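You operate a simulated robot arm through the tools that you are given. There is no shell and no other tool.

You are at the controls of a simulated robot arm. One attempt, no reset.

## Task
Print the loaded board, move it to OUT and lower the frame.
Fine: one stroke, with the frame latched; latch left free at the end; the lamp and the other boards stay.

Only the result counts: the job must be done as asked and must still hold three seconds after the hand-in. Knocking over, shifting, dropping, spilling or breaking anything else fails it.

## Robot
A 6-joint arm with a four-finger gripper, fixed in place. Base frame: the origin is at the foot of the arm, x ahead of it, y to its left, z up. Lengths are in cm, angles in degrees, forces in N, time in s.
Its first joint turns from -166.0 to 166.0 degrees. Payload 3.67 kg.
Tool frame: the origin (TCP) lies between the finger pads and is the grasp point; the fingertips stand 2.8 cm ahead of it; z points along the fingers, y is the line along which they close. The gripper opens to 11.2 cm. The gripper's body begins 7.3 cm behind the TCP.
Orientation is that of the tool frame in the base frame, as [roll, pitch, yaw] about the fixed x, y, z axes, in that order (R = Rz(yaw) Ry(pitch) Rx(roll)). With the fingers straight down and closing along the base's y, the tool's x points along the base's -x, its y along +y and its z along -z.

## Interface
- The arm moves only by the tool arm_command. Its argument "rows" is a list of rows, each a list of 7 numbers: the shift along the base's x, y, z in cm, then the turn, a rotation vector about the base's x, y, z in degrees, then the opening, from 0 (shut) to 1 (fully open). In form: [[tx, ty, tz, ax, ay, az, grip], ...]. A call has 1 to 20 rows; each row is the pose to reach, as a shift and turn from the pose commanded when the call began. Each row takes 0.2 s and may step no farther than 5 cm and 8.6 degrees from the row before; otherwise, or with a gripper value out of range, the whole call is refused. Where a pose cannot be reached the arm comes as near as it can. A force on the tool above 90 N (or 10 N above the force at the start of the call, whichever is more), or a blocked arm, ends the call early, and 0.2 s more pass. Each finger halts on what it meets, pressing with about 20 N; the grip force reading is that of the motor and also rises with nothing between the fingers. The clock runs only during rows and for 0.2 s after the last one: add rows that repeat a pose to give the fingers time. The reply holds the time, the measured pose of the TCP, the force on the tool along the base axes, the opening and the grip force, in the units named above and with some noise, with the torque about the TCP (base axes, N m) and any sound that the robot's microphone picked up, and new pictures: "show" is both (left out), scene, wrist or none.
- Cameras (640 x 400 px; columns grow to the right, rows downward): "scene" is fixed at [20.88, -64.72, 168.86]; the picture's right is [0.94, 0.35, 0.00], its down [0.30, -0.81, -0.51] and it looks along [-0.18, 0.48, -0.86] (base axes); focal length 214 px, centre (320, 200). "wrist" rides on the gripper at [6, -1.8, -10.4] in the tool frame; the picture's right is [0.29, 0.96, 0.00], its down [-0.80, 0.24, -0.55] and it looks along [-0.53, 0.16, 0.83] (tool axes); focal length 234 px, centre (320, 200). There is no depth. A picture from a camera that has moved, and an enlarged one, comes with that camera's place and axes in the base frame and with its lens. The place of the scene camera against the robot may be out by one fixed shift of up to 1.8 cm in any direction.
- close_up(camera, box): a new picture of the part [left, top, right, bottom] of that camera's present view, enlarged. The clock stands still meanwhile.
- job_done(): hands the job in; it is judged then, once.

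Nothing tells you positions but the pictures and the camera data. Unless the task says otherwise, let go and move clear before handing in.

The tools are called after "Request:" by a JSON object that holds its "api" and its "payload". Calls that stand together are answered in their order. arm_command: Moves the arm, as the interface text tells. Its arguments: {"type":"object","properties":{"rows":{"type":"array"},"show":{"type":"string","enum":["both","scene","wrist","none"]}},"required":["rows"]} The other tools are called the same way: close_up (camera, box) takes an enlarged picture of a part of a camera's view; job_done () hands the job in.

At the start:

```text
time: 0.0
tcp_pos: [7.35, -45.17, 138.15]
ee_rot: [-179.8, 0.0, 179.9]
force: [-0.9, 0.1, 1.0]
torque: [0.0, 0.0, 0.01]
opening: 11.19
gripper_force: 0.0
```

scene: 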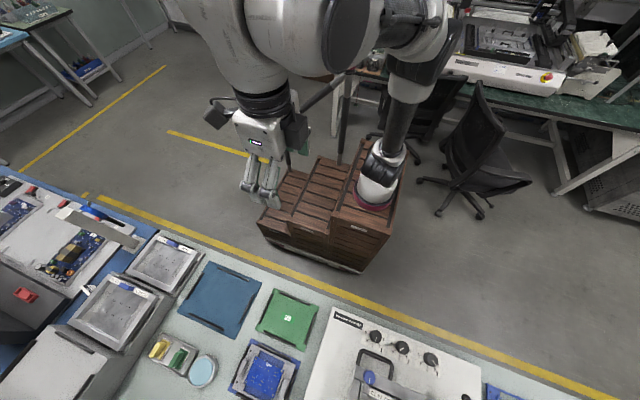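
wrist: 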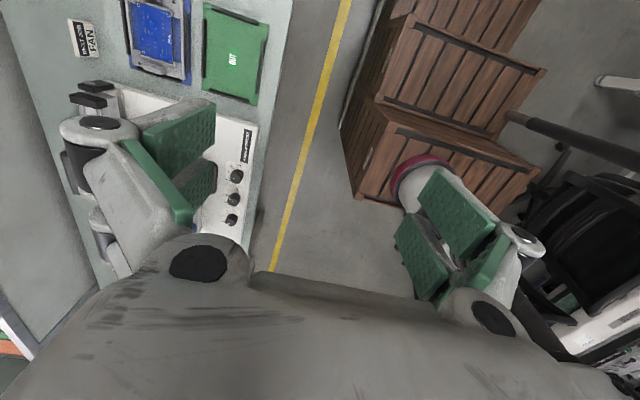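

I see a bench at the -y side with a green mat labelled OUT, a blue board in some fixture, and a device with knobs. I'll look at enlarged views before moving.

Request:
{"api": "close_up", "payload": {"camera": "scene", "box": [130, 220, 400, 400]}}

Request:
{"api": "close_up", "payload": {"camera": "scene", "box": [290, 290, 530, 400]}}

Request:
{"api": "close_up", "payload": {"camera": "wrist", "box": [0, 0, 320, 250]}}

Request:
{"api": "close_up", "payload": {"camera": "scene", "box": [0, 160, 240, 400]}}

```text
2.22 times, centred on (265, 310) of scene
camera zoom: at [20.88, -64.72, 168.86], right [0.94, 0.35, 0.0], down [0.3, -0.81, -0.51], along [-0.18, 0.48, -0.86], focal length 477 px, centre (442, -44)
```

zoom: 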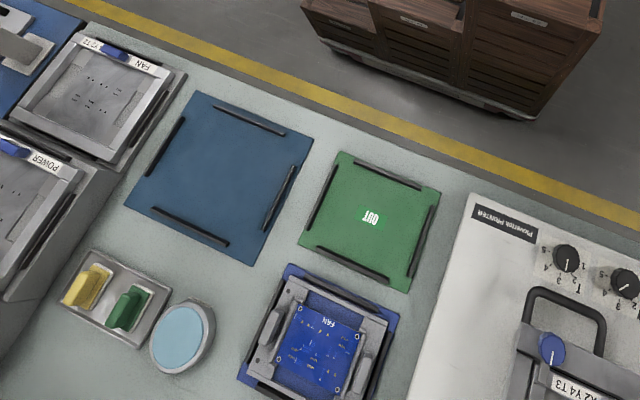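

```text
2.67 times, centred on (410, 345) of scene
camera zoom: at [20.88, -64.72, 168.86], right [0.94, 0.35, 0.0], down [0.3, -0.81, -0.51], along [-0.18, 0.48, -0.86], focal length 572 px, centre (80, -187)
```

zoom: 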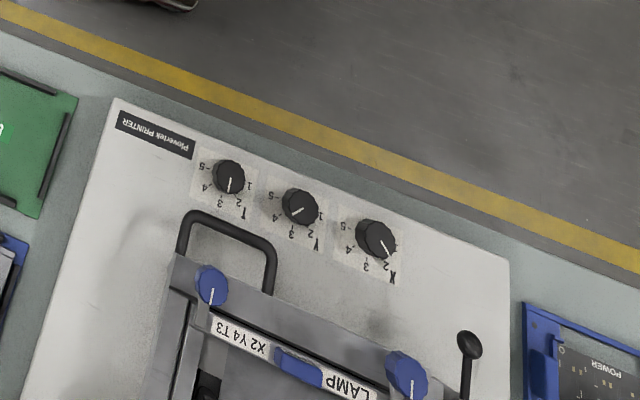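

```text
1.60 times, centred on (160, 125) of wrist
camera zoom: at [1.44, -47.04, 148.58], right [-0.29, 0.96, 0.0], down [0.8, 0.24, 0.55], along [0.53, 0.16, -0.83], focal length 375 px, centre (576, 320)
```

zoom: 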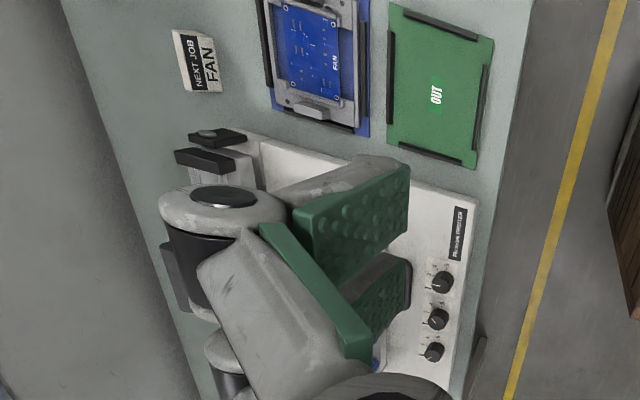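

```text
1.67 times, centred on (120, 280) of scene
camera zoom: at [20.88, -64.72, 168.86], right [0.94, 0.35, 0.0], down [0.3, -0.81, -0.51], along [-0.18, 0.48, -0.86], focal length 358 px, centre (653, 67)
```

zoom: 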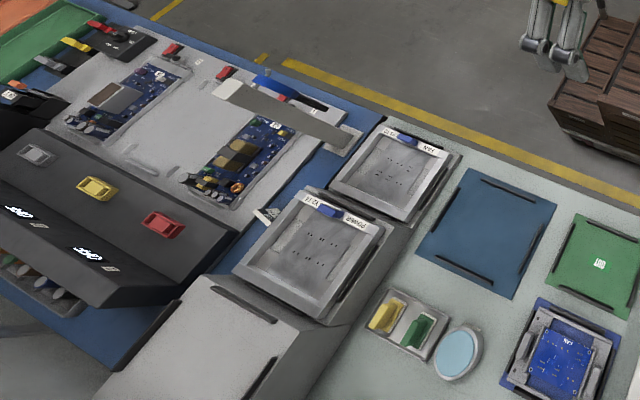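

The bench top comes out at z of about 85, with OUT near (10, -66) and the printer near (47, -72). The printer holds a LAMP frame with settings X2 Y4 T3, and a card says NEXT JOB FAN. I'll bring the wrist camera round to see the printer.

Request:
{"api": "arm_command", "payload": {"rows": [[1.6, -4, 0, 0, 0, 0, 1], [3.2, -8, 0, 0, 0, 0, 1], [4.8, -12, 0, 0, 0, 0, 1], [6.4, -16, 0, 0, 0, 0, 1], [8, -20, 0, 0, 0, 0, 1], [8, -24, 0, 0, 0, 0, 1], [8, -28, 0, 0, 0, 0, 1]]}}

```text
time: 1.6
tcp_pos: [16.0, -67.46, 133.72]
ee_rot: [-179.5, 0.1, -180.0]
force: [0.2, -0.7, -0.8]
torque: [0.03, 0.0, -0.01]
opening: 11.2
gripper_force: 0.1
out of reach, approached as far as the arm can: row 4, 5, 6, 7
camera wrist: at [10.01, -69.23, 144.14], right [-0.29, 0.96, -0.01], down [0.8, 0.24, 0.55], along [0.53, 0.15, -0.83], focal length 234 px, centre (320, 200)
```

scene: 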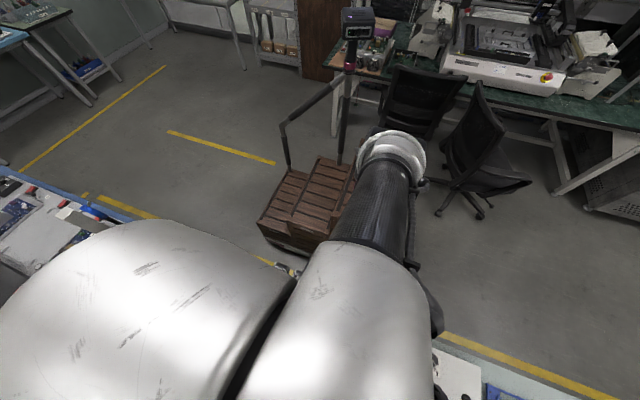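
wrist: 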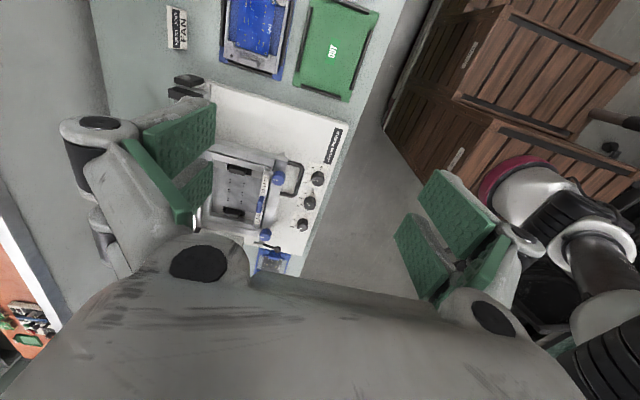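

The printer is partly hidden behind the finger. I'll turn the tool by -90° so the camera looks toward -y, and place it over the operator's side of the printer.

Request:
{"api": "arm_command", "payload": {"rows": [[2, 1, 0, 0, 0, -8, 1], [4, 2, -1, 0, 0, -16, 1], [6, 3, -2, 0, 0, -24, 1], [8, 4, -3, 0, 0, -32, 1], [10, 5, -4, 0, 0, -40, 1], [12, 6, -5, 0, 0, -48, 1], [14, 7, -6, 0, 0, -56, 1], [16, 8, -7, 0, 0, -64, 1], [18, 9, -8, 0, 0, -72, 1], [20, 10, -9, 0, 0, -80, 1], [22, 11, -9, 0, 0, -88, 1], [24, 12, -9, 0, 0, -90, 1]]}}

```text
time: 4.2
tcp_pos: [39.94, -55.55, 124.6]
ee_rot: [-180.0, 0.0, 89.8]
force: [-0.6, -0.9, -0.1]
torque: [0.0, 0.0, 0.04]
opening: 11.17
gripper_force: 0.0
camera wrist: at [38.06, -49.52, 135.11], right [0.96, 0.29, 0.0], down [0.24, -0.8, 0.55], along [0.16, -0.53, -0.83], focal length 234 px, centre (320, 200)
```

scene: 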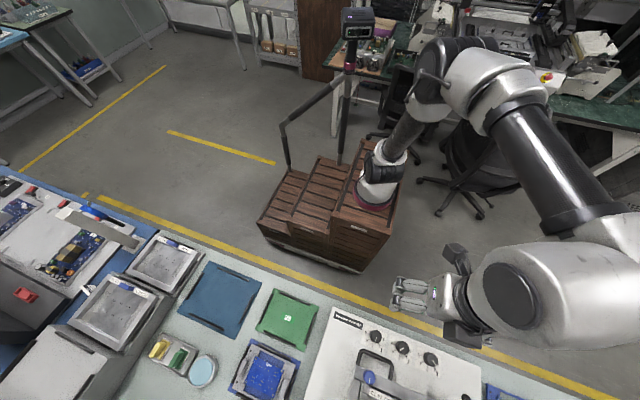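
wrist: 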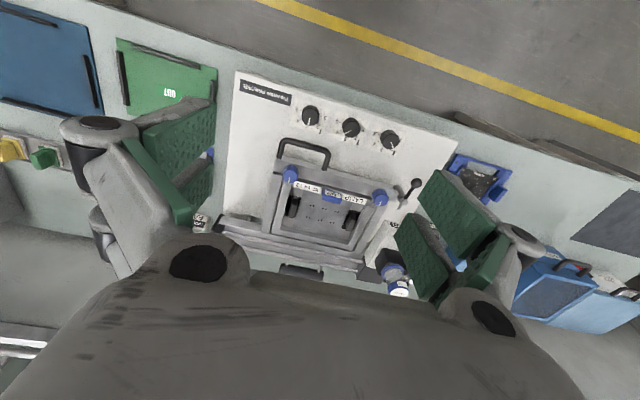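

Now the printer is in full view between the fingers. I'll enlarge it.

Request:
{"api": "close_up", "payload": {"camera": "wrist", "box": [220, 60, 460, 210]}}

Request:
{"api": "close_up", "payload": {"camera": "wrist", "box": [190, 160, 430, 310]}}

Request:
{"api": "close_up", "payload": {"camera": "wrist", "box": [400, 120, 640, 310]}}

Request:
{"api": "close_up", "payload": {"camera": "wrist", "box": [0, 0, 240, 180]}}

Request:
{"api": "close_up", "payload": {"camera": "wrist", "box": [270, 80, 390, 155]}}

```text
2.67 times, centred on (340, 135) of wrist
camera zoom: at [38.06, -49.52, 135.11], right [0.96, 0.29, 0.0], down [0.24, -0.8, 0.55], along [0.16, -0.53, -0.83], focal length 624 px, centre (267, 373)
```

zoom: 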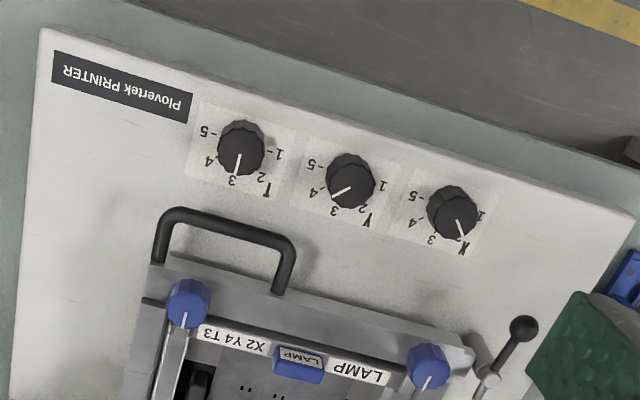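

```text
2.67 times, centred on (310, 235) of wrist
camera zoom: at [38.06, -49.52, 135.11], right [0.96, 0.29, 0.0], down [0.24, -0.8, 0.55], along [0.16, -0.53, -0.83], focal length 624 px, centre (347, 107)
```

zoom: 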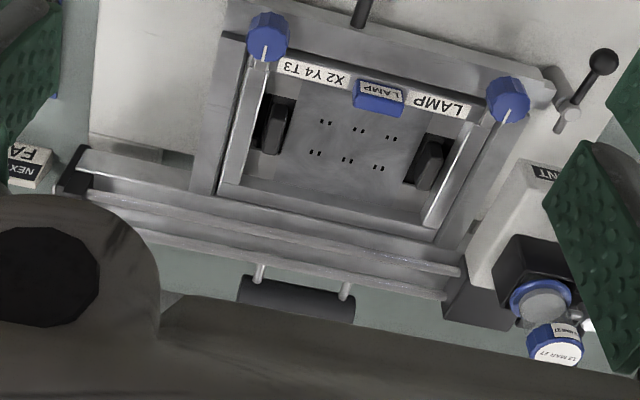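

```text
2.11 times, centred on (520, 215) of wrist
camera zoom: at [38.06, -49.52, 135.11], right [0.96, 0.29, 0.0], down [0.24, -0.8, 0.55], along [0.16, -0.53, -0.83], focal length 493 px, centre (-101, 168)
```

zoom: 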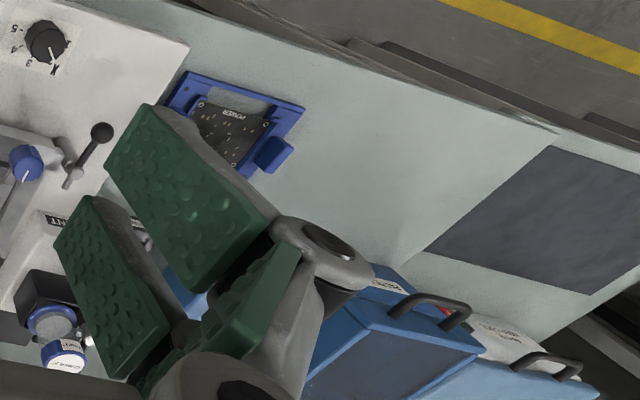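

```text
2.22 times, centred on (120, 90) of wrist
camera zoom: at [38.06, -49.52, 135.11], right [0.96, 0.29, 0.0], down [0.24, -0.8, 0.55], along [0.16, -0.53, -0.83], focal length 520 px, centre (764, 444)
```

zoom: 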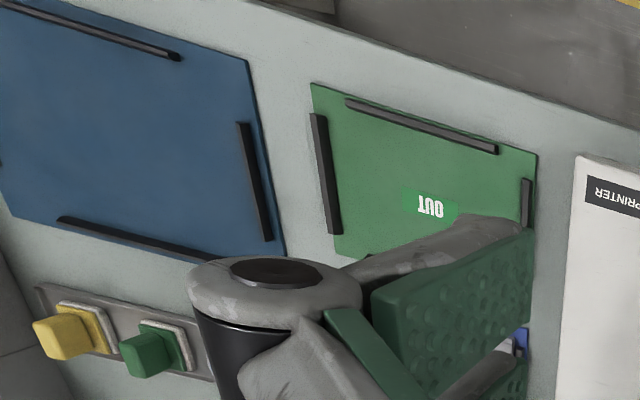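

```text
5.33 times, centred on (330, 118) of wrist
camera zoom: at [38.06, -49.52, 135.11], right [0.96, 0.29, 0.0], down [0.24, -0.8, 0.55], along [0.16, -0.53, -0.83], focal length 1249 px, centre (267, 640)
```

zoom: 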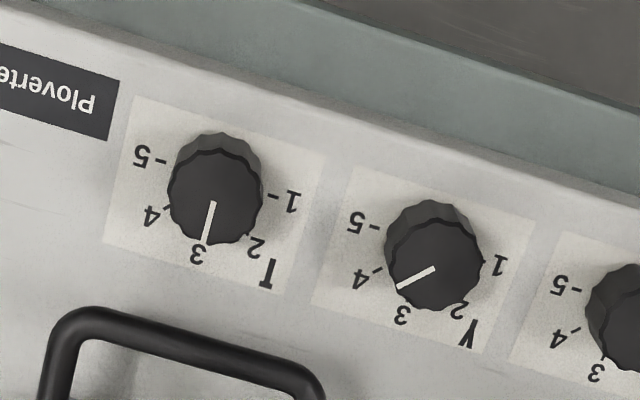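

The printer has a LAMP frame with dial settings that match it (X2 Y4 T3). A lever with a ball sits at its right front, a squeegee bar at the rear, and something labelled "...NT" at the right rear. I'll move further over the machine to see the rear parts better.

Request:
{"api": "arm_command", "payload": {"rows": [[1, -4, -1, 0, 0, 0, 1], [2, -8, -2, 0, 0, 0, 1], [3, -12, -3, 0, 0, 0, 1], [4, -16, -4, 0, 0, 0, 1], [5, -20, -4, 0, 0, 0, 1]]}}

Request:
{"api": "close_up", "payload": {"camera": "wrist", "box": [200, 0, 440, 150]}}

Request:
{"api": "close_up", "payload": {"camera": "wrist", "box": [200, 100, 440, 250]}}

Request:
{"api": "close_up", "payload": {"camera": "wrist", "box": [400, 0, 640, 200]}}

Request:
{"api": "close_up", "payload": {"camera": "wrist", "box": [0, 0, 240, 200]}}

```text
time: 5.4
tcp_pos: [44.72, -75.4, 120.61]
ee_rot: [-179.9, 0.0, 89.9]
force: [-0.5, 2.0, 1.9]
torque: [-0.18, -0.04, 0.0]
opening: 11.19
gripper_force: 0.1
camera wrist: at [42.99, -69.38, 131.03], right [0.96, 0.29, 0.0], down [0.24, -0.8, 0.55], along [0.16, -0.53, -0.83], focal length 234 px, centre (320, 200)
```

scene: 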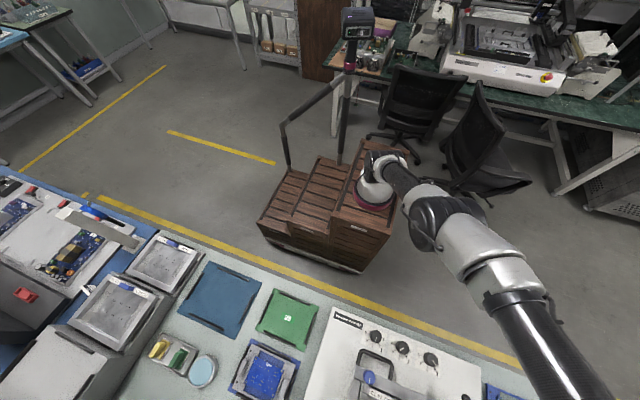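
wrist: 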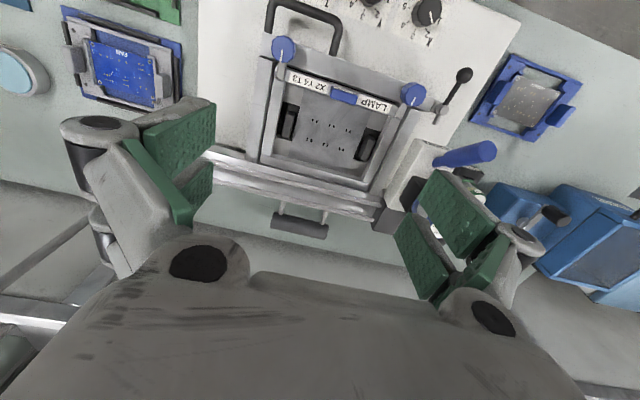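

```text
2.67 times, centred on (320, 75) of wrist
camera zoom: at [42.99, -69.38, 131.03], right [0.96, 0.29, 0.0], down [0.24, -0.8, 0.55], along [0.16, -0.53, -0.83], focal length 624 px, centre (320, 533)
```

zoom: 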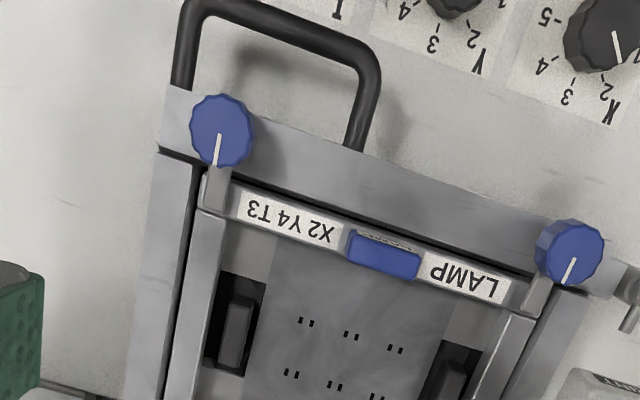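

```text
2.67 times, centred on (320, 175) of wrist
camera zoom: at [42.99, -69.38, 131.03], right [0.96, 0.29, 0.0], down [0.24, -0.8, 0.55], along [0.16, -0.53, -0.83], focal length 624 px, centre (320, 267)
```

zoom: 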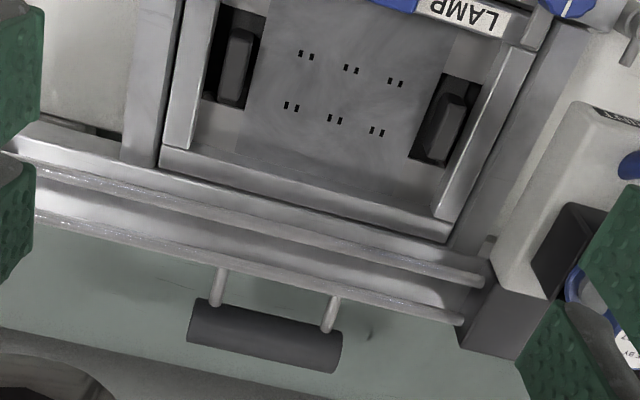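

```text
2.00 times, centred on (520, 100) of wrist
camera zoom: at [42.99, -69.38, 131.03], right [0.96, 0.29, 0.0], down [0.24, -0.8, 0.55], along [0.16, -0.53, -0.83], focal length 468 px, centre (-80, 400)
```

zoom: 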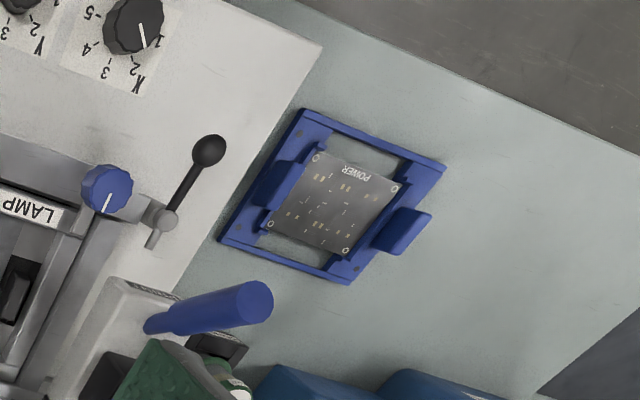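

```text
2.00 times, centred on (120, 100) of wrist
camera zoom: at [42.99, -69.38, 131.03], right [0.96, 0.29, 0.0], down [0.24, -0.8, 0.55], along [0.16, -0.53, -0.83], focal length 468 px, centre (720, 400)
```

zoom: 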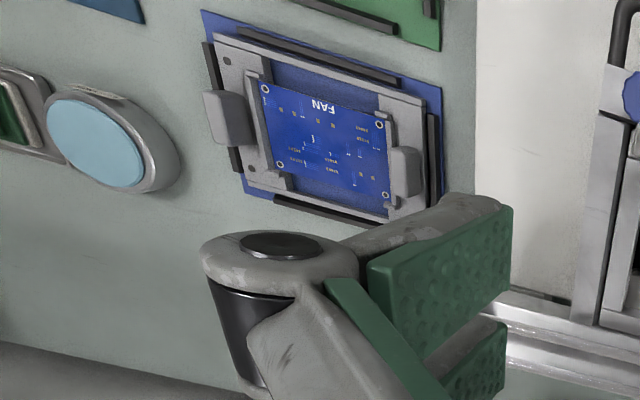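

The FAN pallet sits in a blue IN mat and a POWER pallet is to the right. A loaded pallet with dark grips shows through the stencil windows. I'll turn the camera to look along +x for the right-rear parts (blue cylinder, "...NT" box).

Request:
{"api": "arm_command", "payload": {"rows": [[0, 0, 0, 0, 0, 8, 1], [0, 0, 0, 0, 0, 16, 1], [0, -1, 0, 0, 0, 24, 1], [0, -2, 0, 0, 0, 32, 1], [0, -3, 0, 0, 0, 40, 1], [0, -4, 0, 0, 0, 48, 1], [0, -4, 0, 0, 0, 56, 1], [0, -4, 0, 0, 0, 64, 1], [0, -4, 0, 0, 0, 72, 1]]}}

Request:
{"api": "close_up", "payload": {"camera": "wrist", "box": [200, 0, 440, 150]}}

Request:
{"api": "close_up", "payload": {"camera": "wrist", "box": [200, 100, 440, 250]}}

Request:
{"api": "close_up", "payload": {"camera": "wrist", "box": [0, 0, 240, 150]}}

```text
time: 7.4
tcp_pos: [43.8, -76.83, 119.0]
ee_rot: [-179.9, 0.0, 162.1]
force: [-0.1, -1.7, -2.1]
torque: [0.11, 0.03, -0.01]
opening: 11.19
gripper_force: 0.0
out of reach, approached as far as the arm can: row 3, 4, 5, 6, 7, 8, 9
camera wrist: at [37.69, -76.68, 129.48], right [0.02, 1.0, 0.0], down [0.83, -0.02, 0.55], along [0.55, -0.01, -0.83], focal length 234 px, centre (320, 200)
```

scene: 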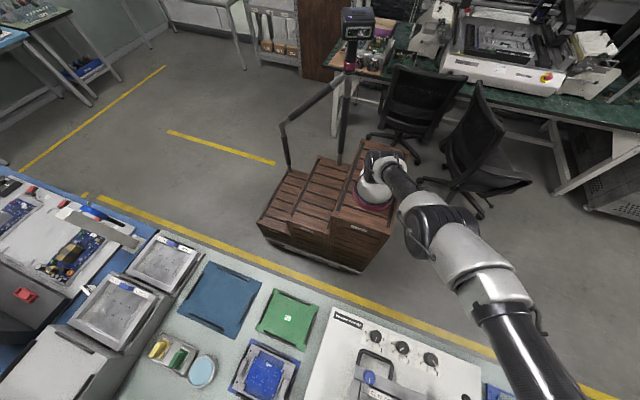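
wrist: 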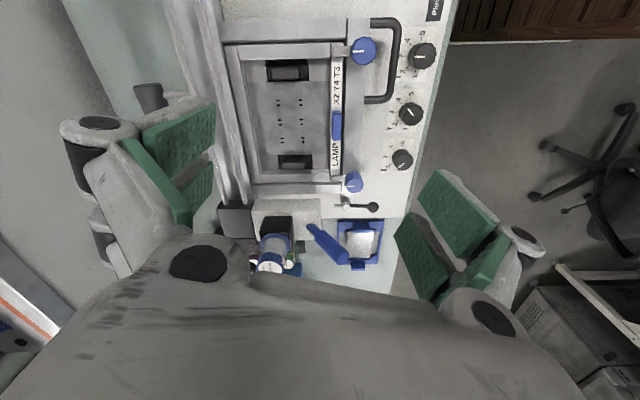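

```text
2.67 times, centred on (320, 75) of wrist
camera zoom: at [37.69, -76.68, 129.48], right [0.02, 1.0, 0.0], down [0.83, -0.02, 0.55], along [0.55, -0.01, -0.83], focal length 624 px, centre (320, 533)
```

zoom: 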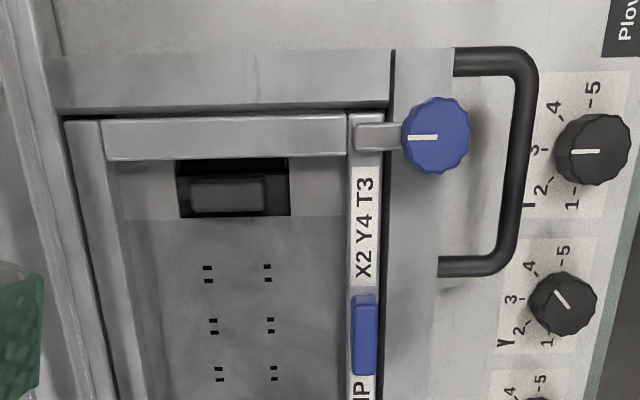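

```text
2.67 times, centred on (320, 175) of wrist
camera zoom: at [37.69, -76.68, 129.48], right [0.02, 1.0, 0.0], down [0.83, -0.02, 0.55], along [0.55, -0.01, -0.83], focal length 624 px, centre (320, 267)
```

zoom: 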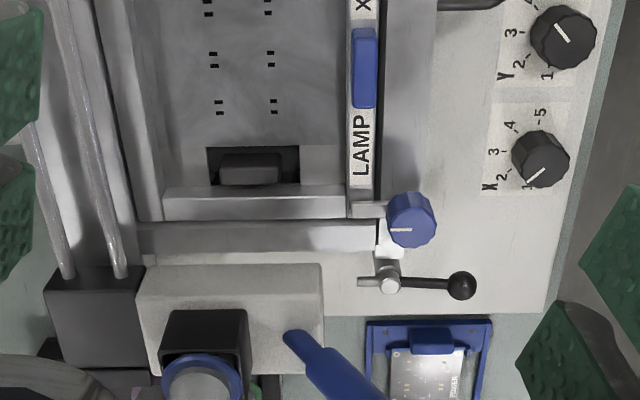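

```text
2.67 times, centred on (120, 75) of wrist
camera zoom: at [37.69, -76.68, 129.48], right [0.02, 1.0, 0.0], down [0.83, -0.02, 0.55], along [0.55, -0.01, -0.83], focal length 624 px, centre (853, 533)
```

zoom: 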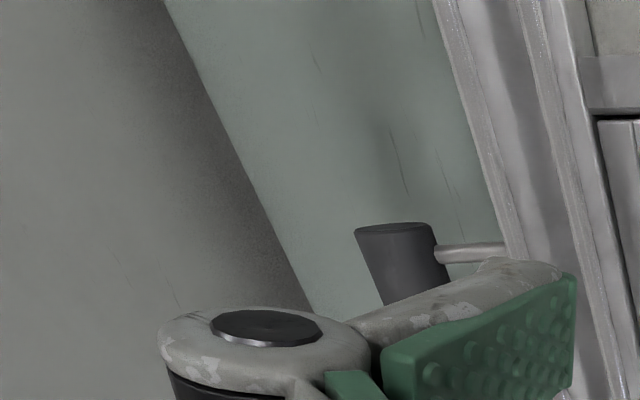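

The stencil shows two windows with dark pallet grips, and the lever with a ball at right front looks like the frame latch. I'll zoom in on the items at the right.

Request:
{"api": "close_up", "payload": {"camera": "wrist", "box": [200, 180, 400, 300]}}

Request:
{"api": "close_up", "payload": {"camera": "wrist", "box": [310, 160, 390, 225]}}

```text
3.20 times, centred on (300, 240) of wrist
camera zoom: at [37.69, -76.68, 129.48], right [0.02, 1.0, 0.0], down [0.83, -0.02, 0.55], along [0.55, -0.01, -0.83], focal length 749 px, centre (384, 72)
```

zoom: 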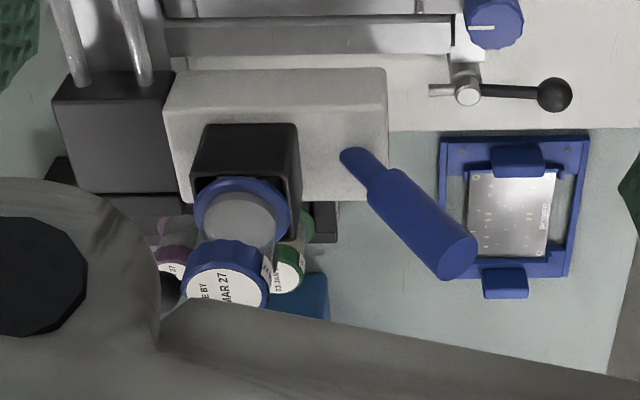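

```text
6.15 times, centred on (350, 192) of wrist
camera zoom: at [37.69, -76.68, 129.48], right [0.02, 1.0, 0.0], down [0.83, -0.02, 0.55], along [0.55, -0.01, -0.83], focal length 1441 px, centre (135, 246)
```

zoom: 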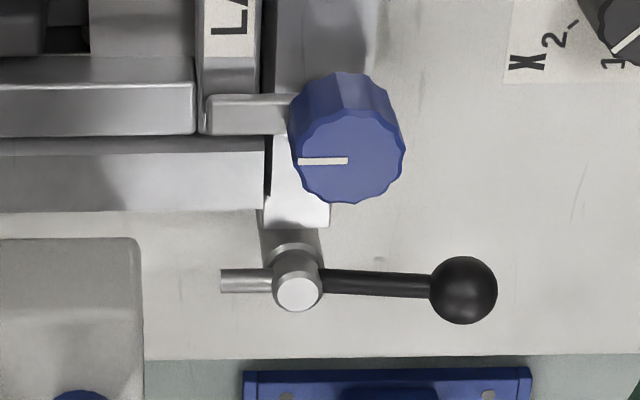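

The lever latch is clearly open: its tongue points -y, parallel to the frame edge. I want a side view of the squeegee and the "...NT" box, so I'll go back to the -y-looking yaw, move to the front and tilt the camera.

Request:
{"api": "arm_command", "payload": {"rows": [[0.5, 2, 0, 0, 0, -8, 1], [1, 4, 0, 0, 0, -16, 1], [1.5, 6, 0, 0, 0, -24, 1], [2, 8, 0, 0, 0, -32, 1], [3, 10, 0, 0, 0, -40, 1], [4, 13, 0, 0, 0, -48, 1], [5, 16, 0, 0, 0, -56, 1], [6, 19, 0, 0, 0, -64, 1], [6, 21, 0, 0, 0, -72, 1]], "show": "none"}}

Request:
{"api": "arm_command", "payload": {"rows": [[0, 0, -1, -8, 0, 0, 1], [0, 0, -2, -16, 0, 0, 1], [0, 0, -3, -24, 0, 0, 1], [0, 0, -4, -32, 0, 0, 1], [0, 0, -5, -40, 0, 0, 1]]}}

```text
time: 9.4
tcp_pos: [49.73, -55.8, 119.23]
ee_rot: [-179.8, -0.1, 89.9]
force: [0.4, 0.6, 0.3]
torque: [-0.01, 0.01, 0.03]
opening: 11.2
gripper_force: 0.0
```

```text
time: 10.6
tcp_pos: [49.83, -55.73, 114.05]
ee_rot: [-180.0, 39.9, 90.0]
force: [0.0, 0.0, -0.6]
torque: [0.0, 0.0, 0.01]
opening: 11.22
gripper_force: 0.0
camera wrist: at [48.03, -44.58, 118.32], right [0.96, 0.22, -0.19], down [0.24, -0.25, 0.94], along [0.16, -0.94, -0.3], focal length 234 px, centre (320, 200)
```

scene: 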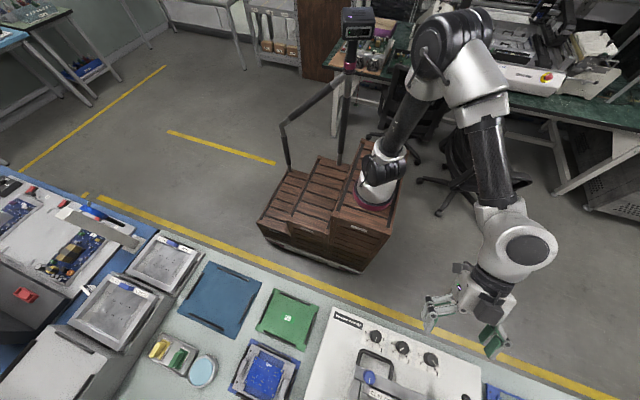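
wrist: 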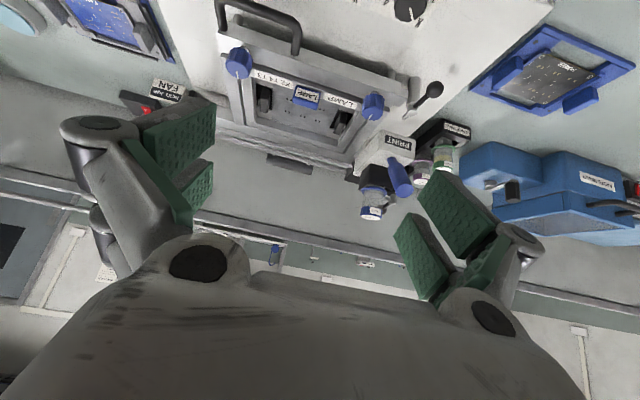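

Request:
{"api": "close_up", "payload": {"camera": "wrist", "box": [340, 80, 500, 230]}}

Request:
{"api": "close_up", "payload": {"camera": "wrist", "box": [220, 30, 420, 180]}}

Request:
{"api": "close_up", "payload": {"camera": "wrist", "box": [0, 0, 220, 140]}}

Request:
{"api": "close_up", "payload": {"camera": "wrist", "box": [420, 0, 640, 260]}}

```text
2.67 times, centred on (420, 155) of wrist
camera zoom: at [48.03, -44.58, 118.32], right [0.96, 0.22, -0.19], down [0.24, -0.25, 0.94], along [0.16, -0.94, -0.3], focal length 624 px, centre (53, 320)
```

zoom: 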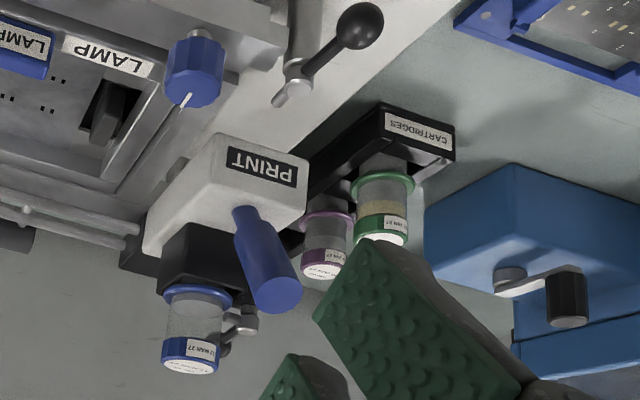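

```text
2.67 times, centred on (320, 105) of wrist
camera zoom: at [48.03, -44.58, 118.32], right [0.96, 0.22, -0.19], down [0.24, -0.25, 0.94], along [0.16, -0.94, -0.3], focal length 624 px, centre (320, 453)
```

zoom: 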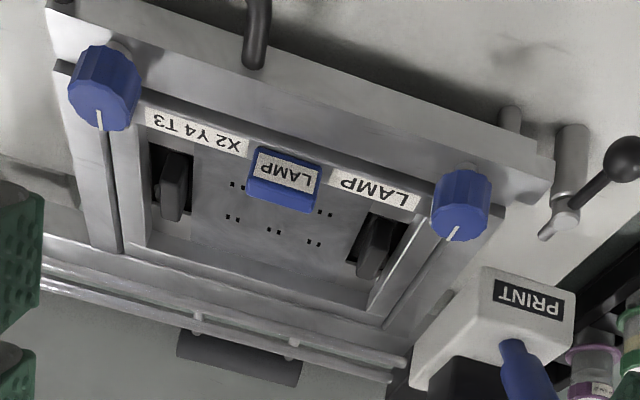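

```text
2.86 times, centred on (110, 70) of wrist
camera zoom: at [48.03, -44.58, 118.32], right [0.96, 0.22, -0.19], down [0.24, -0.25, 0.94], along [0.16, -0.94, -0.3], focal length 669 px, centre (920, 571)
```

zoom: 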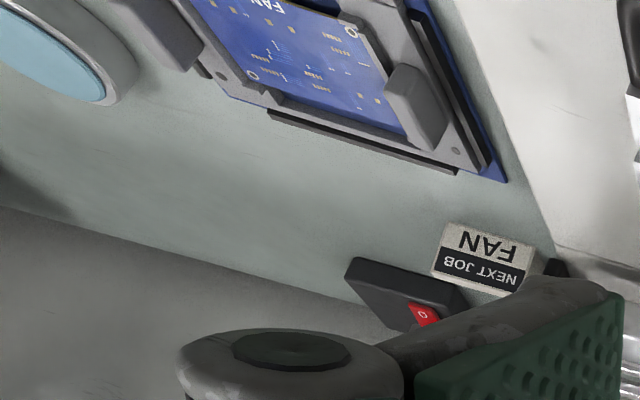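

```text
1.54 times, centred on (530, 130) of wrist
camera zoom: at [48.03, -44.58, 118.32], right [0.96, 0.22, -0.19], down [0.24, -0.25, 0.94], along [0.16, -0.94, -0.3], focal length 360 px, centre (-3, 308)
```

zoom: 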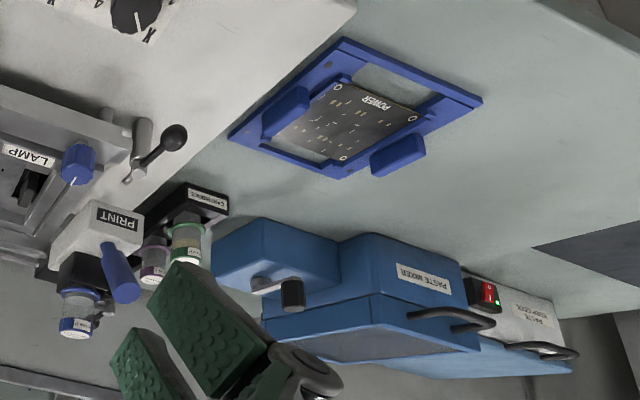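

The print unit is a white PRINT box with an upright blue handle and a cartridge holder, next to rails that run along x behind the frame. There is a red "0" switch near the NEXT JOB card at the left. I'll look at the left-rear and then come closer to the print unit.

Request:
{"api": "arm_command", "payload": {"rows": [[-3, -2, 1, 8, 0, 0, 1], [-6, -4, 2, 16, 0, 0, 1], [-9, -6, 3, 24, 0, 0, 1], [-12, -8, 4, 32, 0, 0, 1], [-16, -10, 5, 40, 0, 0, 1], [-20, -12, 5, 40, 0, 0, 1], [-24, -14, 5, 40, 0, 0, 1], [-28, -17, 5, 40, 0, 0, 1], [-31, -20, 5, 40, 0, 0, 1], [-35, -22, 5, 40, 0, 0, 1]]}}

Request:
{"api": "close_up", "payload": {"camera": "wrist", "box": [200, 0, 480, 240]}}

Request:
{"api": "close_up", "payload": {"camera": "wrist", "box": [200, 120, 360, 250]}}

Request:
{"api": "close_up", "payload": {"camera": "wrist", "box": [0, 0, 240, 150]}}

```text
time: 12.8
tcp_pos: [14.77, -77.56, 119.35]
ee_rot: [-179.9, 0.2, 90.1]
force: [0.7, 0.9, 1.6]
torque: [-0.11, 0.05, -0.01]
opening: 11.17
gripper_force: 0.0
camera wrist: at [12.98, -71.63, 129.8], right [0.96, 0.29, 0.0], down [0.24, -0.8, 0.55], along [0.16, -0.53, -0.83], focal length 234 px, centre (320, 200)
```

scene: 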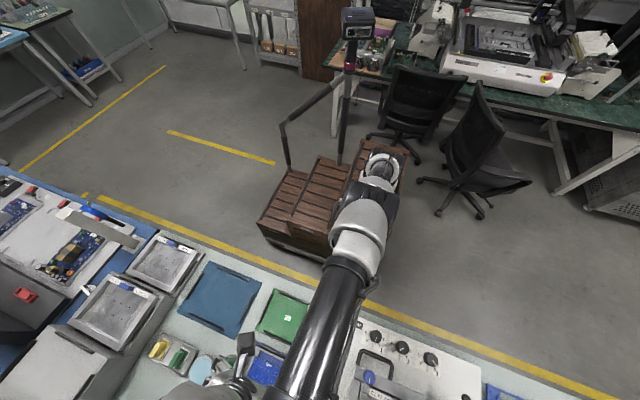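
wrist: 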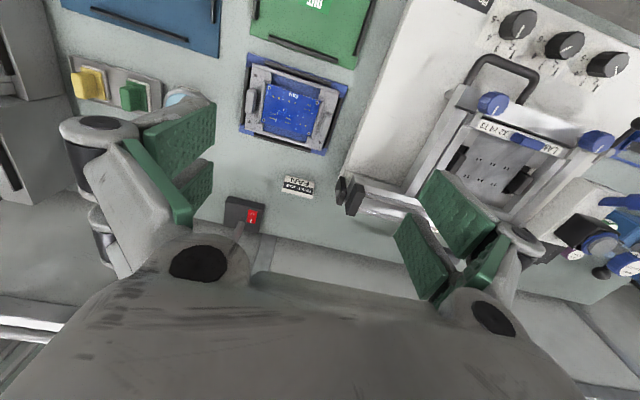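

```text
1.67 times, centred on (340, 120) of wrist
camera zoom: at [12.98, -71.63, 129.8], right [0.96, 0.29, 0.0], down [0.24, -0.8, 0.55], along [0.16, -0.53, -0.83], focal length 390 px, centre (287, 333)
```

zoom: 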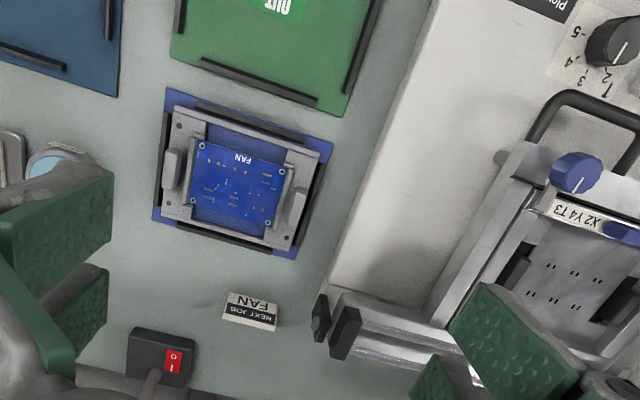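

```text
3.08 times, centred on (280, 185) of wrist
camera zoom: at [12.98, -71.63, 129.8], right [0.96, 0.29, 0.0], down [0.24, -0.8, 0.55], along [0.16, -0.53, -0.83], focal length 720 px, centre (443, 246)
```

zoom: 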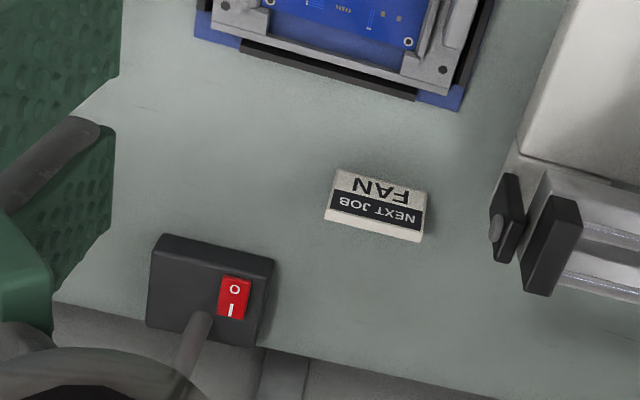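

```text
2.67 times, centred on (120, 75) of wrist
camera zoom: at [12.98, -71.63, 129.8], right [0.96, 0.29, 0.0], down [0.24, -0.8, 0.55], along [0.16, -0.53, -0.83], focal length 624 px, centre (853, 533)
```

zoom: 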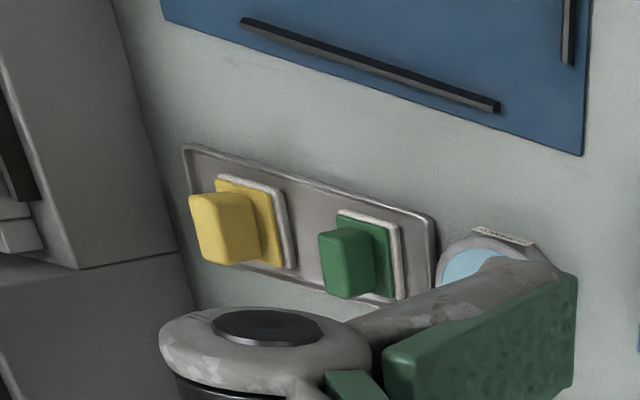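

The switch box at about (8, -106) carries a grey stem, so that is probably the bench lamp. I need to see how far it reaches before working near it, so I'll tilt the camera from further back.

Request:
{"api": "arm_command", "payload": {"rows": [[0, 4, 0, -8, 0, 0, 1], [0, 8, 0, -16, 0, 0, 1], [0, 12, 0, -24, 0, 0, 1], [0, 16, 0, -32, 0, 0, 1], [0, 19, 0, -40, 0, 0, 1]], "show": "wrist"}}

Request:
{"api": "close_up", "payload": {"camera": "wrist", "box": [190, 60, 430, 250]}}

Request:
{"api": "close_up", "payload": {"camera": "wrist", "box": [400, 0, 640, 200]}}

```text
time: 14.0
tcp_pos: [14.91, -58.91, 119.09]
ee_rot: [-179.7, 40.1, 90.0]
force: [-0.4, -0.2, -0.2]
torque: [0.02, 0.0, -0.02]
opening: 11.19
gripper_force: 0.1
camera wrist: at [13.02, -47.63, 123.27], right [0.96, 0.22, -0.19], down [0.24, -0.25, 0.94], along [0.16, -0.94, -0.3], focal length 234 px, centre (320, 200)
```

wrist: 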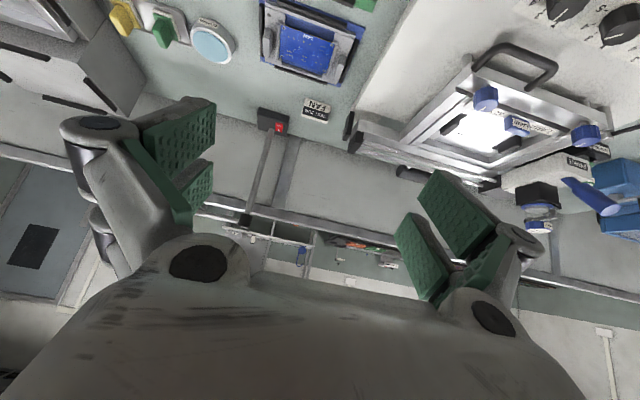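

```text
2.11 times, centred on (310, 155) of wrist
camera zoom: at [13.02, -47.63, 123.27], right [0.96, 0.22, -0.19], down [0.24, -0.25, 0.94], along [0.16, -0.94, -0.3], focal length 493 px, centre (341, 295)
```

zoom: 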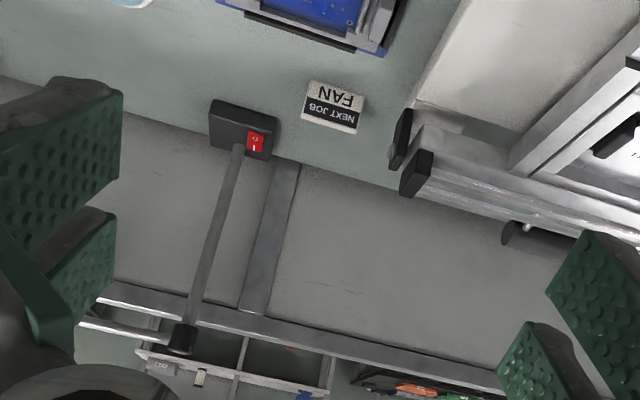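

```text
2.00 times, centred on (520, 100) of wrist
camera zoom: at [13.02, -47.63, 123.27], right [0.96, 0.22, -0.19], down [0.24, -0.25, 0.94], along [0.16, -0.94, -0.3], focal length 468 px, centre (-80, 400)
```

zoom: 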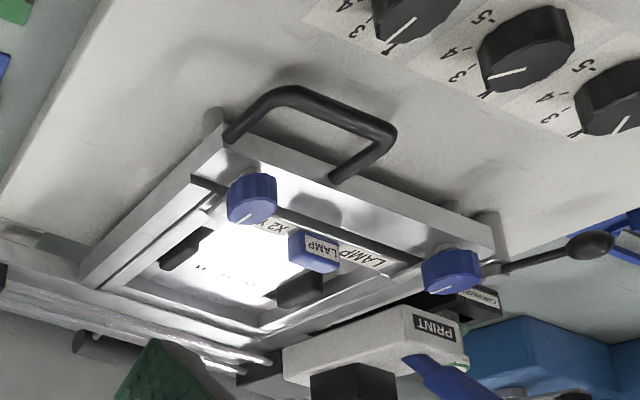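

The lamp stands at the rear left, with its stem near (6, -105) and its arm going further left, well away from my paths. The PRINT carriage looks like it slides left along the rails, pulled by the blue handle that leans toward the robot. Next I'll go near the latch for a close look.

Request:
{"api": "arm_command", "payload": {"rows": [[5, 0, 0, 0, 0, 0, 1], [10, 0, 0, 0, 0, 0, 1], [15, 0, -1, 0, 0, 0, 1], [20, 0, -3, 0, 0, 0, 1], [24, 0, -5, 0, 0, 0, 1], [28, 0, -7, 0, 0, 0, 1], [32, 0, -9, 0, 0, 0, 1], [36, 0, -11, 0, 0, 0, 1], [40, 0, -13, 0, 0, 0, 1], [44, 0, -15, 0, 0, 0, 1]], "show": "wrist"}}

Request:
{"api": "close_up", "payload": {"camera": "wrist", "box": [240, 40, 440, 165]}}

Request:
{"api": "close_up", "payload": {"camera": "wrist", "box": [230, 130, 430, 255]}}

```text
refused: row 3 steps farther than a row can; nothing moved
```

```text
3.20 times, centred on (340, 102) of wrist
camera zoom: at [13.02, -47.63, 123.27], right [0.96, 0.22, -0.19], down [0.24, -0.25, 0.94], along [0.16, -0.94, -0.3], focal length 749 px, centre (256, 512)
```

zoom: 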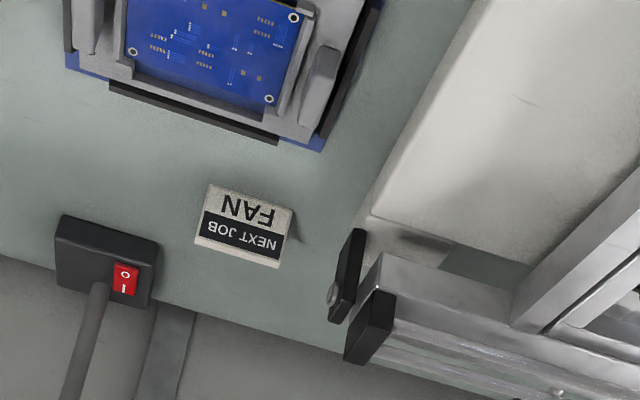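

```text
3.20 times, centred on (330, 192) of wrist
camera zoom: at [13.02, -47.63, 123.27], right [0.96, 0.22, -0.19], down [0.24, -0.25, 0.94], along [0.16, -0.94, -0.3], focal length 749 px, centre (288, 224)
```

zoom: 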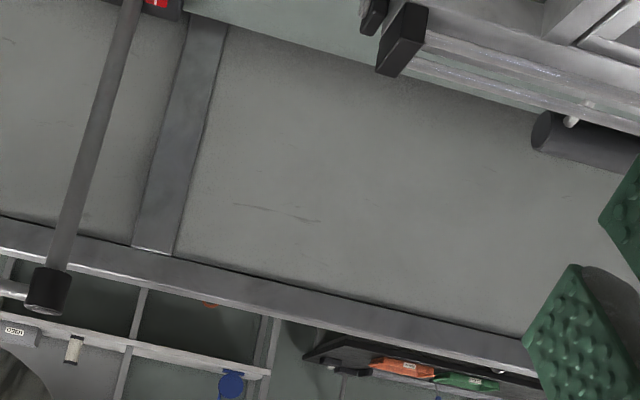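

That call was refused because a step was slightly over 5 cm. I'll use 4 cm steps.

Request:
{"api": "arm_command", "payload": {"rows": [[4, 0, 0, 0, 0, 0, 1], [8, 0, 0, 0, 0, 0, 1], [12, 0, -1, 0, 0, 0, 1], [16, 0, -2, 0, 0, 0, 1], [20, 0, -4, 0, 0, 0, 1], [24, 0, -6, 0, 0, 0, 1], [28, 0, -8, 0, 0, 0, 1], [32, 0, -10, 0, 0, 0, 1], [36, 0, -12, 0, 0, 0, 1], [40, 0, -14, 0, 0, 0, 1], [44, 0, -15, 0, 0, 0, 1]], "show": "wrist"}}

Request:
{"api": "close_up", "payload": {"camera": "wrist", "box": [240, 40, 440, 165]}}

Request:
{"api": "close_up", "payload": {"camera": "wrist", "box": [230, 130, 430, 255]}}

```text
time: 16.4
tcp_pos: [58.72, -58.99, 104.18]
ee_rot: [179.9, 40.1, 90.0]
force: [-0.7, -0.1, -0.3]
torque: [0.01, -0.02, 0.04]
opening: 11.21
gripper_force: 0.1
camera wrist: at [56.94, -47.77, 108.33], right [0.96, 0.22, -0.19], down [0.24, -0.25, 0.94], along [0.16, -0.94, -0.3], focal length 234 px, centre (320, 200)
```

wrist: 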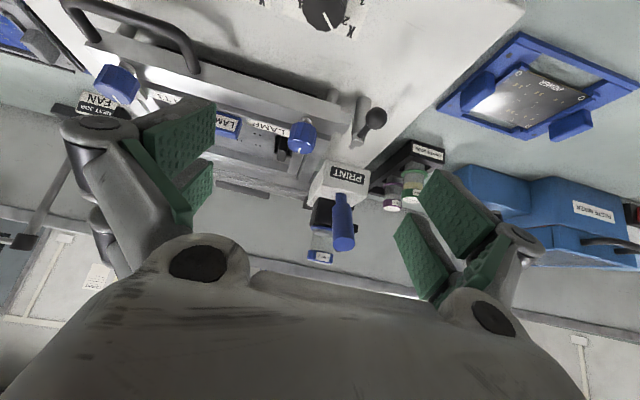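

```text
3.20 times, centred on (340, 102) of wrist
camera zoom: at [56.94, -47.77, 108.33], right [0.96, 0.22, -0.19], down [0.24, -0.25, 0.94], along [0.16, -0.94, -0.3], focal length 749 px, centre (256, 512)
```

zoom: 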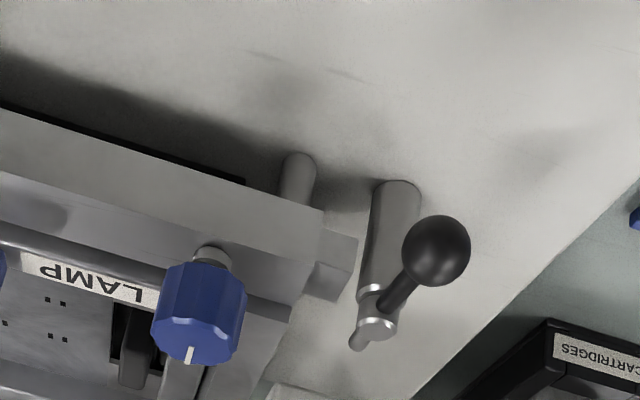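

```text
3.20 times, centred on (330, 192) of wrist
camera zoom: at [56.94, -47.77, 108.33], right [0.96, 0.22, -0.19], down [0.24, -0.25, 0.94], along [0.16, -0.94, -0.3], focal length 749 px, centre (288, 224)
```

zoom: 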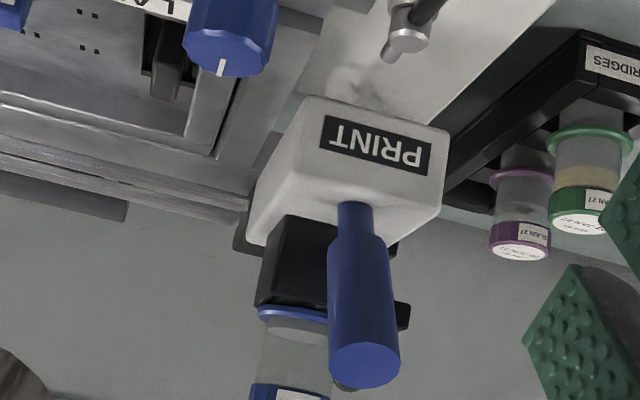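

The latch is a vertical post at about (64, -72) whose ball lever points +y. Turning the ball to +x swings its tongue over the frame's side tab. I'll bring the closed fingers, tilted 40°, to the left side of the ball.

Request:
{"api": "arm_command", "payload": {"rows": [[0.5, 0, -1, 0, 0, 0, 0], [0.8, -2, -3, 0, 0, 0, 0], [1.2, -5, -5, 0, 0, 0, 0], [1.5, -7.4, -7.4, 0, 0, 0, 0], [1.5, -7.4, -9.3, 0, 0, 0, 0], [1.5, -7.4, -11.1, 0, 0, 0, 0]], "show": "wrist"}}

Request:
{"api": "close_up", "payload": {"camera": "wrist", "box": [220, 80, 460, 250]}}

```text
time: 17.8
tcp_pos: [60.32, -66.18, 93.01]
ee_rot: [-179.9, 40.0, 90.0]
force: [0.3, -0.1, -0.4]
torque: [0.0, 0.02, -0.02]
opening: 0.0
gripper_force: 19.6
camera wrist: at [58.57, -55.0, 97.24], right [0.96, 0.22, -0.19], down [0.24, -0.25, 0.94], along [0.16, -0.94, -0.3], focal length 234 px, centre (320, 200)
```

wrist: 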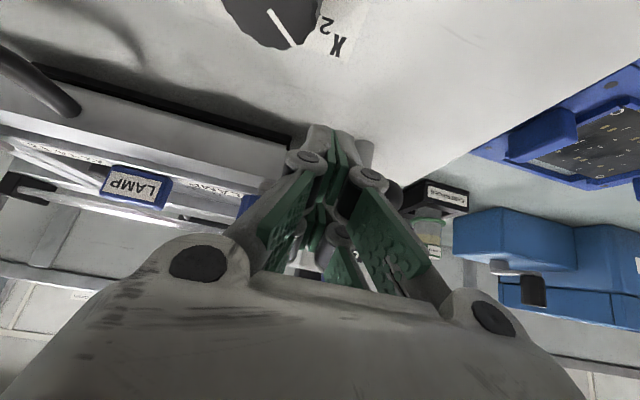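

```text
2.35 times, centred on (340, 165) of wrist
camera zoom: at [58.57, -55.0, 97.24], right [0.96, 0.22, -0.19], down [0.24, -0.25, 0.94], along [0.16, -0.94, -0.3], focal length 551 px, centre (273, 282)
```

zoom: 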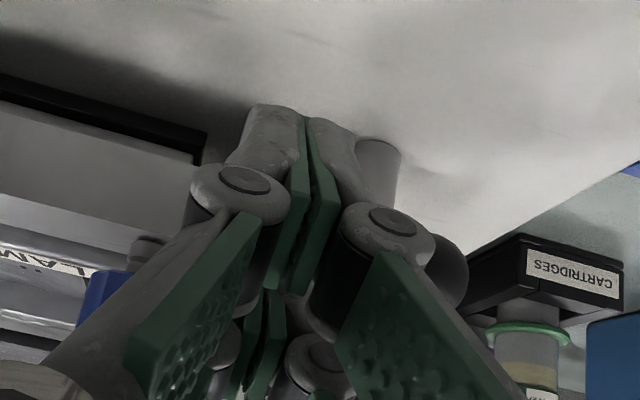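

The fingers sit just left of the ball. I'll push it along the arc toward +x and watch the force.

Request:
{"api": "arm_command", "payload": {"rows": [[0.8, -0.1, 0, 0, 0, 0, 0], [1.6, -0.1, 0, 0, 0, 0, 0], [2.4, 0, 0, 0, 0, 0, 0], [3.2, 0.1, 0, 0, 0, 0, 0], [4.0, 0.1, 0, 0, 0, 0, 0], [4.8, 0, 0, 0, 0, 0, 0], [5.6, -0.2, 0, 0, 0, 0, 0]], "show": "wrist"}}

Request:
{"api": "close_up", "payload": {"camera": "wrist", "box": [220, 80, 460, 250]}}

```text
time: 19.4
tcp_pos: [65.99, -66.42, 93.07]
ee_rot: [-179.8, 40.0, 90.0]
force: [-0.9, 0.6, 0.1]
torque: [-0.01, 0.02, 0.01]
opening: 0.0
gripper_force: 20.1
camera wrist: at [64.15, -55.2, 97.23], right [0.96, 0.22, -0.19], down [0.24, -0.25, 0.94], along [0.16, -0.94, -0.3], focal length 234 px, centre (320, 200)
```

wrist: 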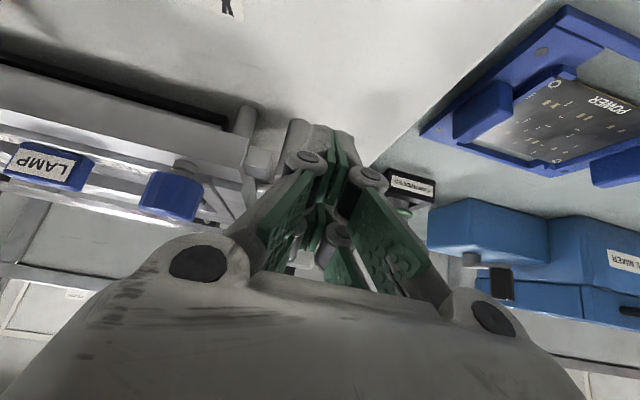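

```text
2.35 times, centred on (340, 165) of wrist
camera zoom: at [64.15, -55.2, 97.23], right [0.96, 0.22, -0.19], down [0.24, -0.25, 0.94], along [0.16, -0.94, -0.3], focal length 551 px, centre (273, 282)
```

zoom: 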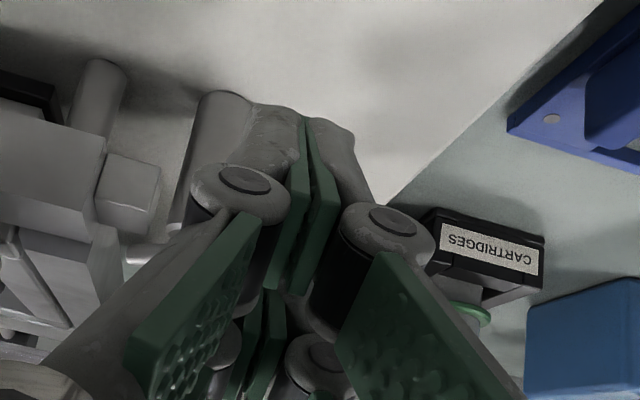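

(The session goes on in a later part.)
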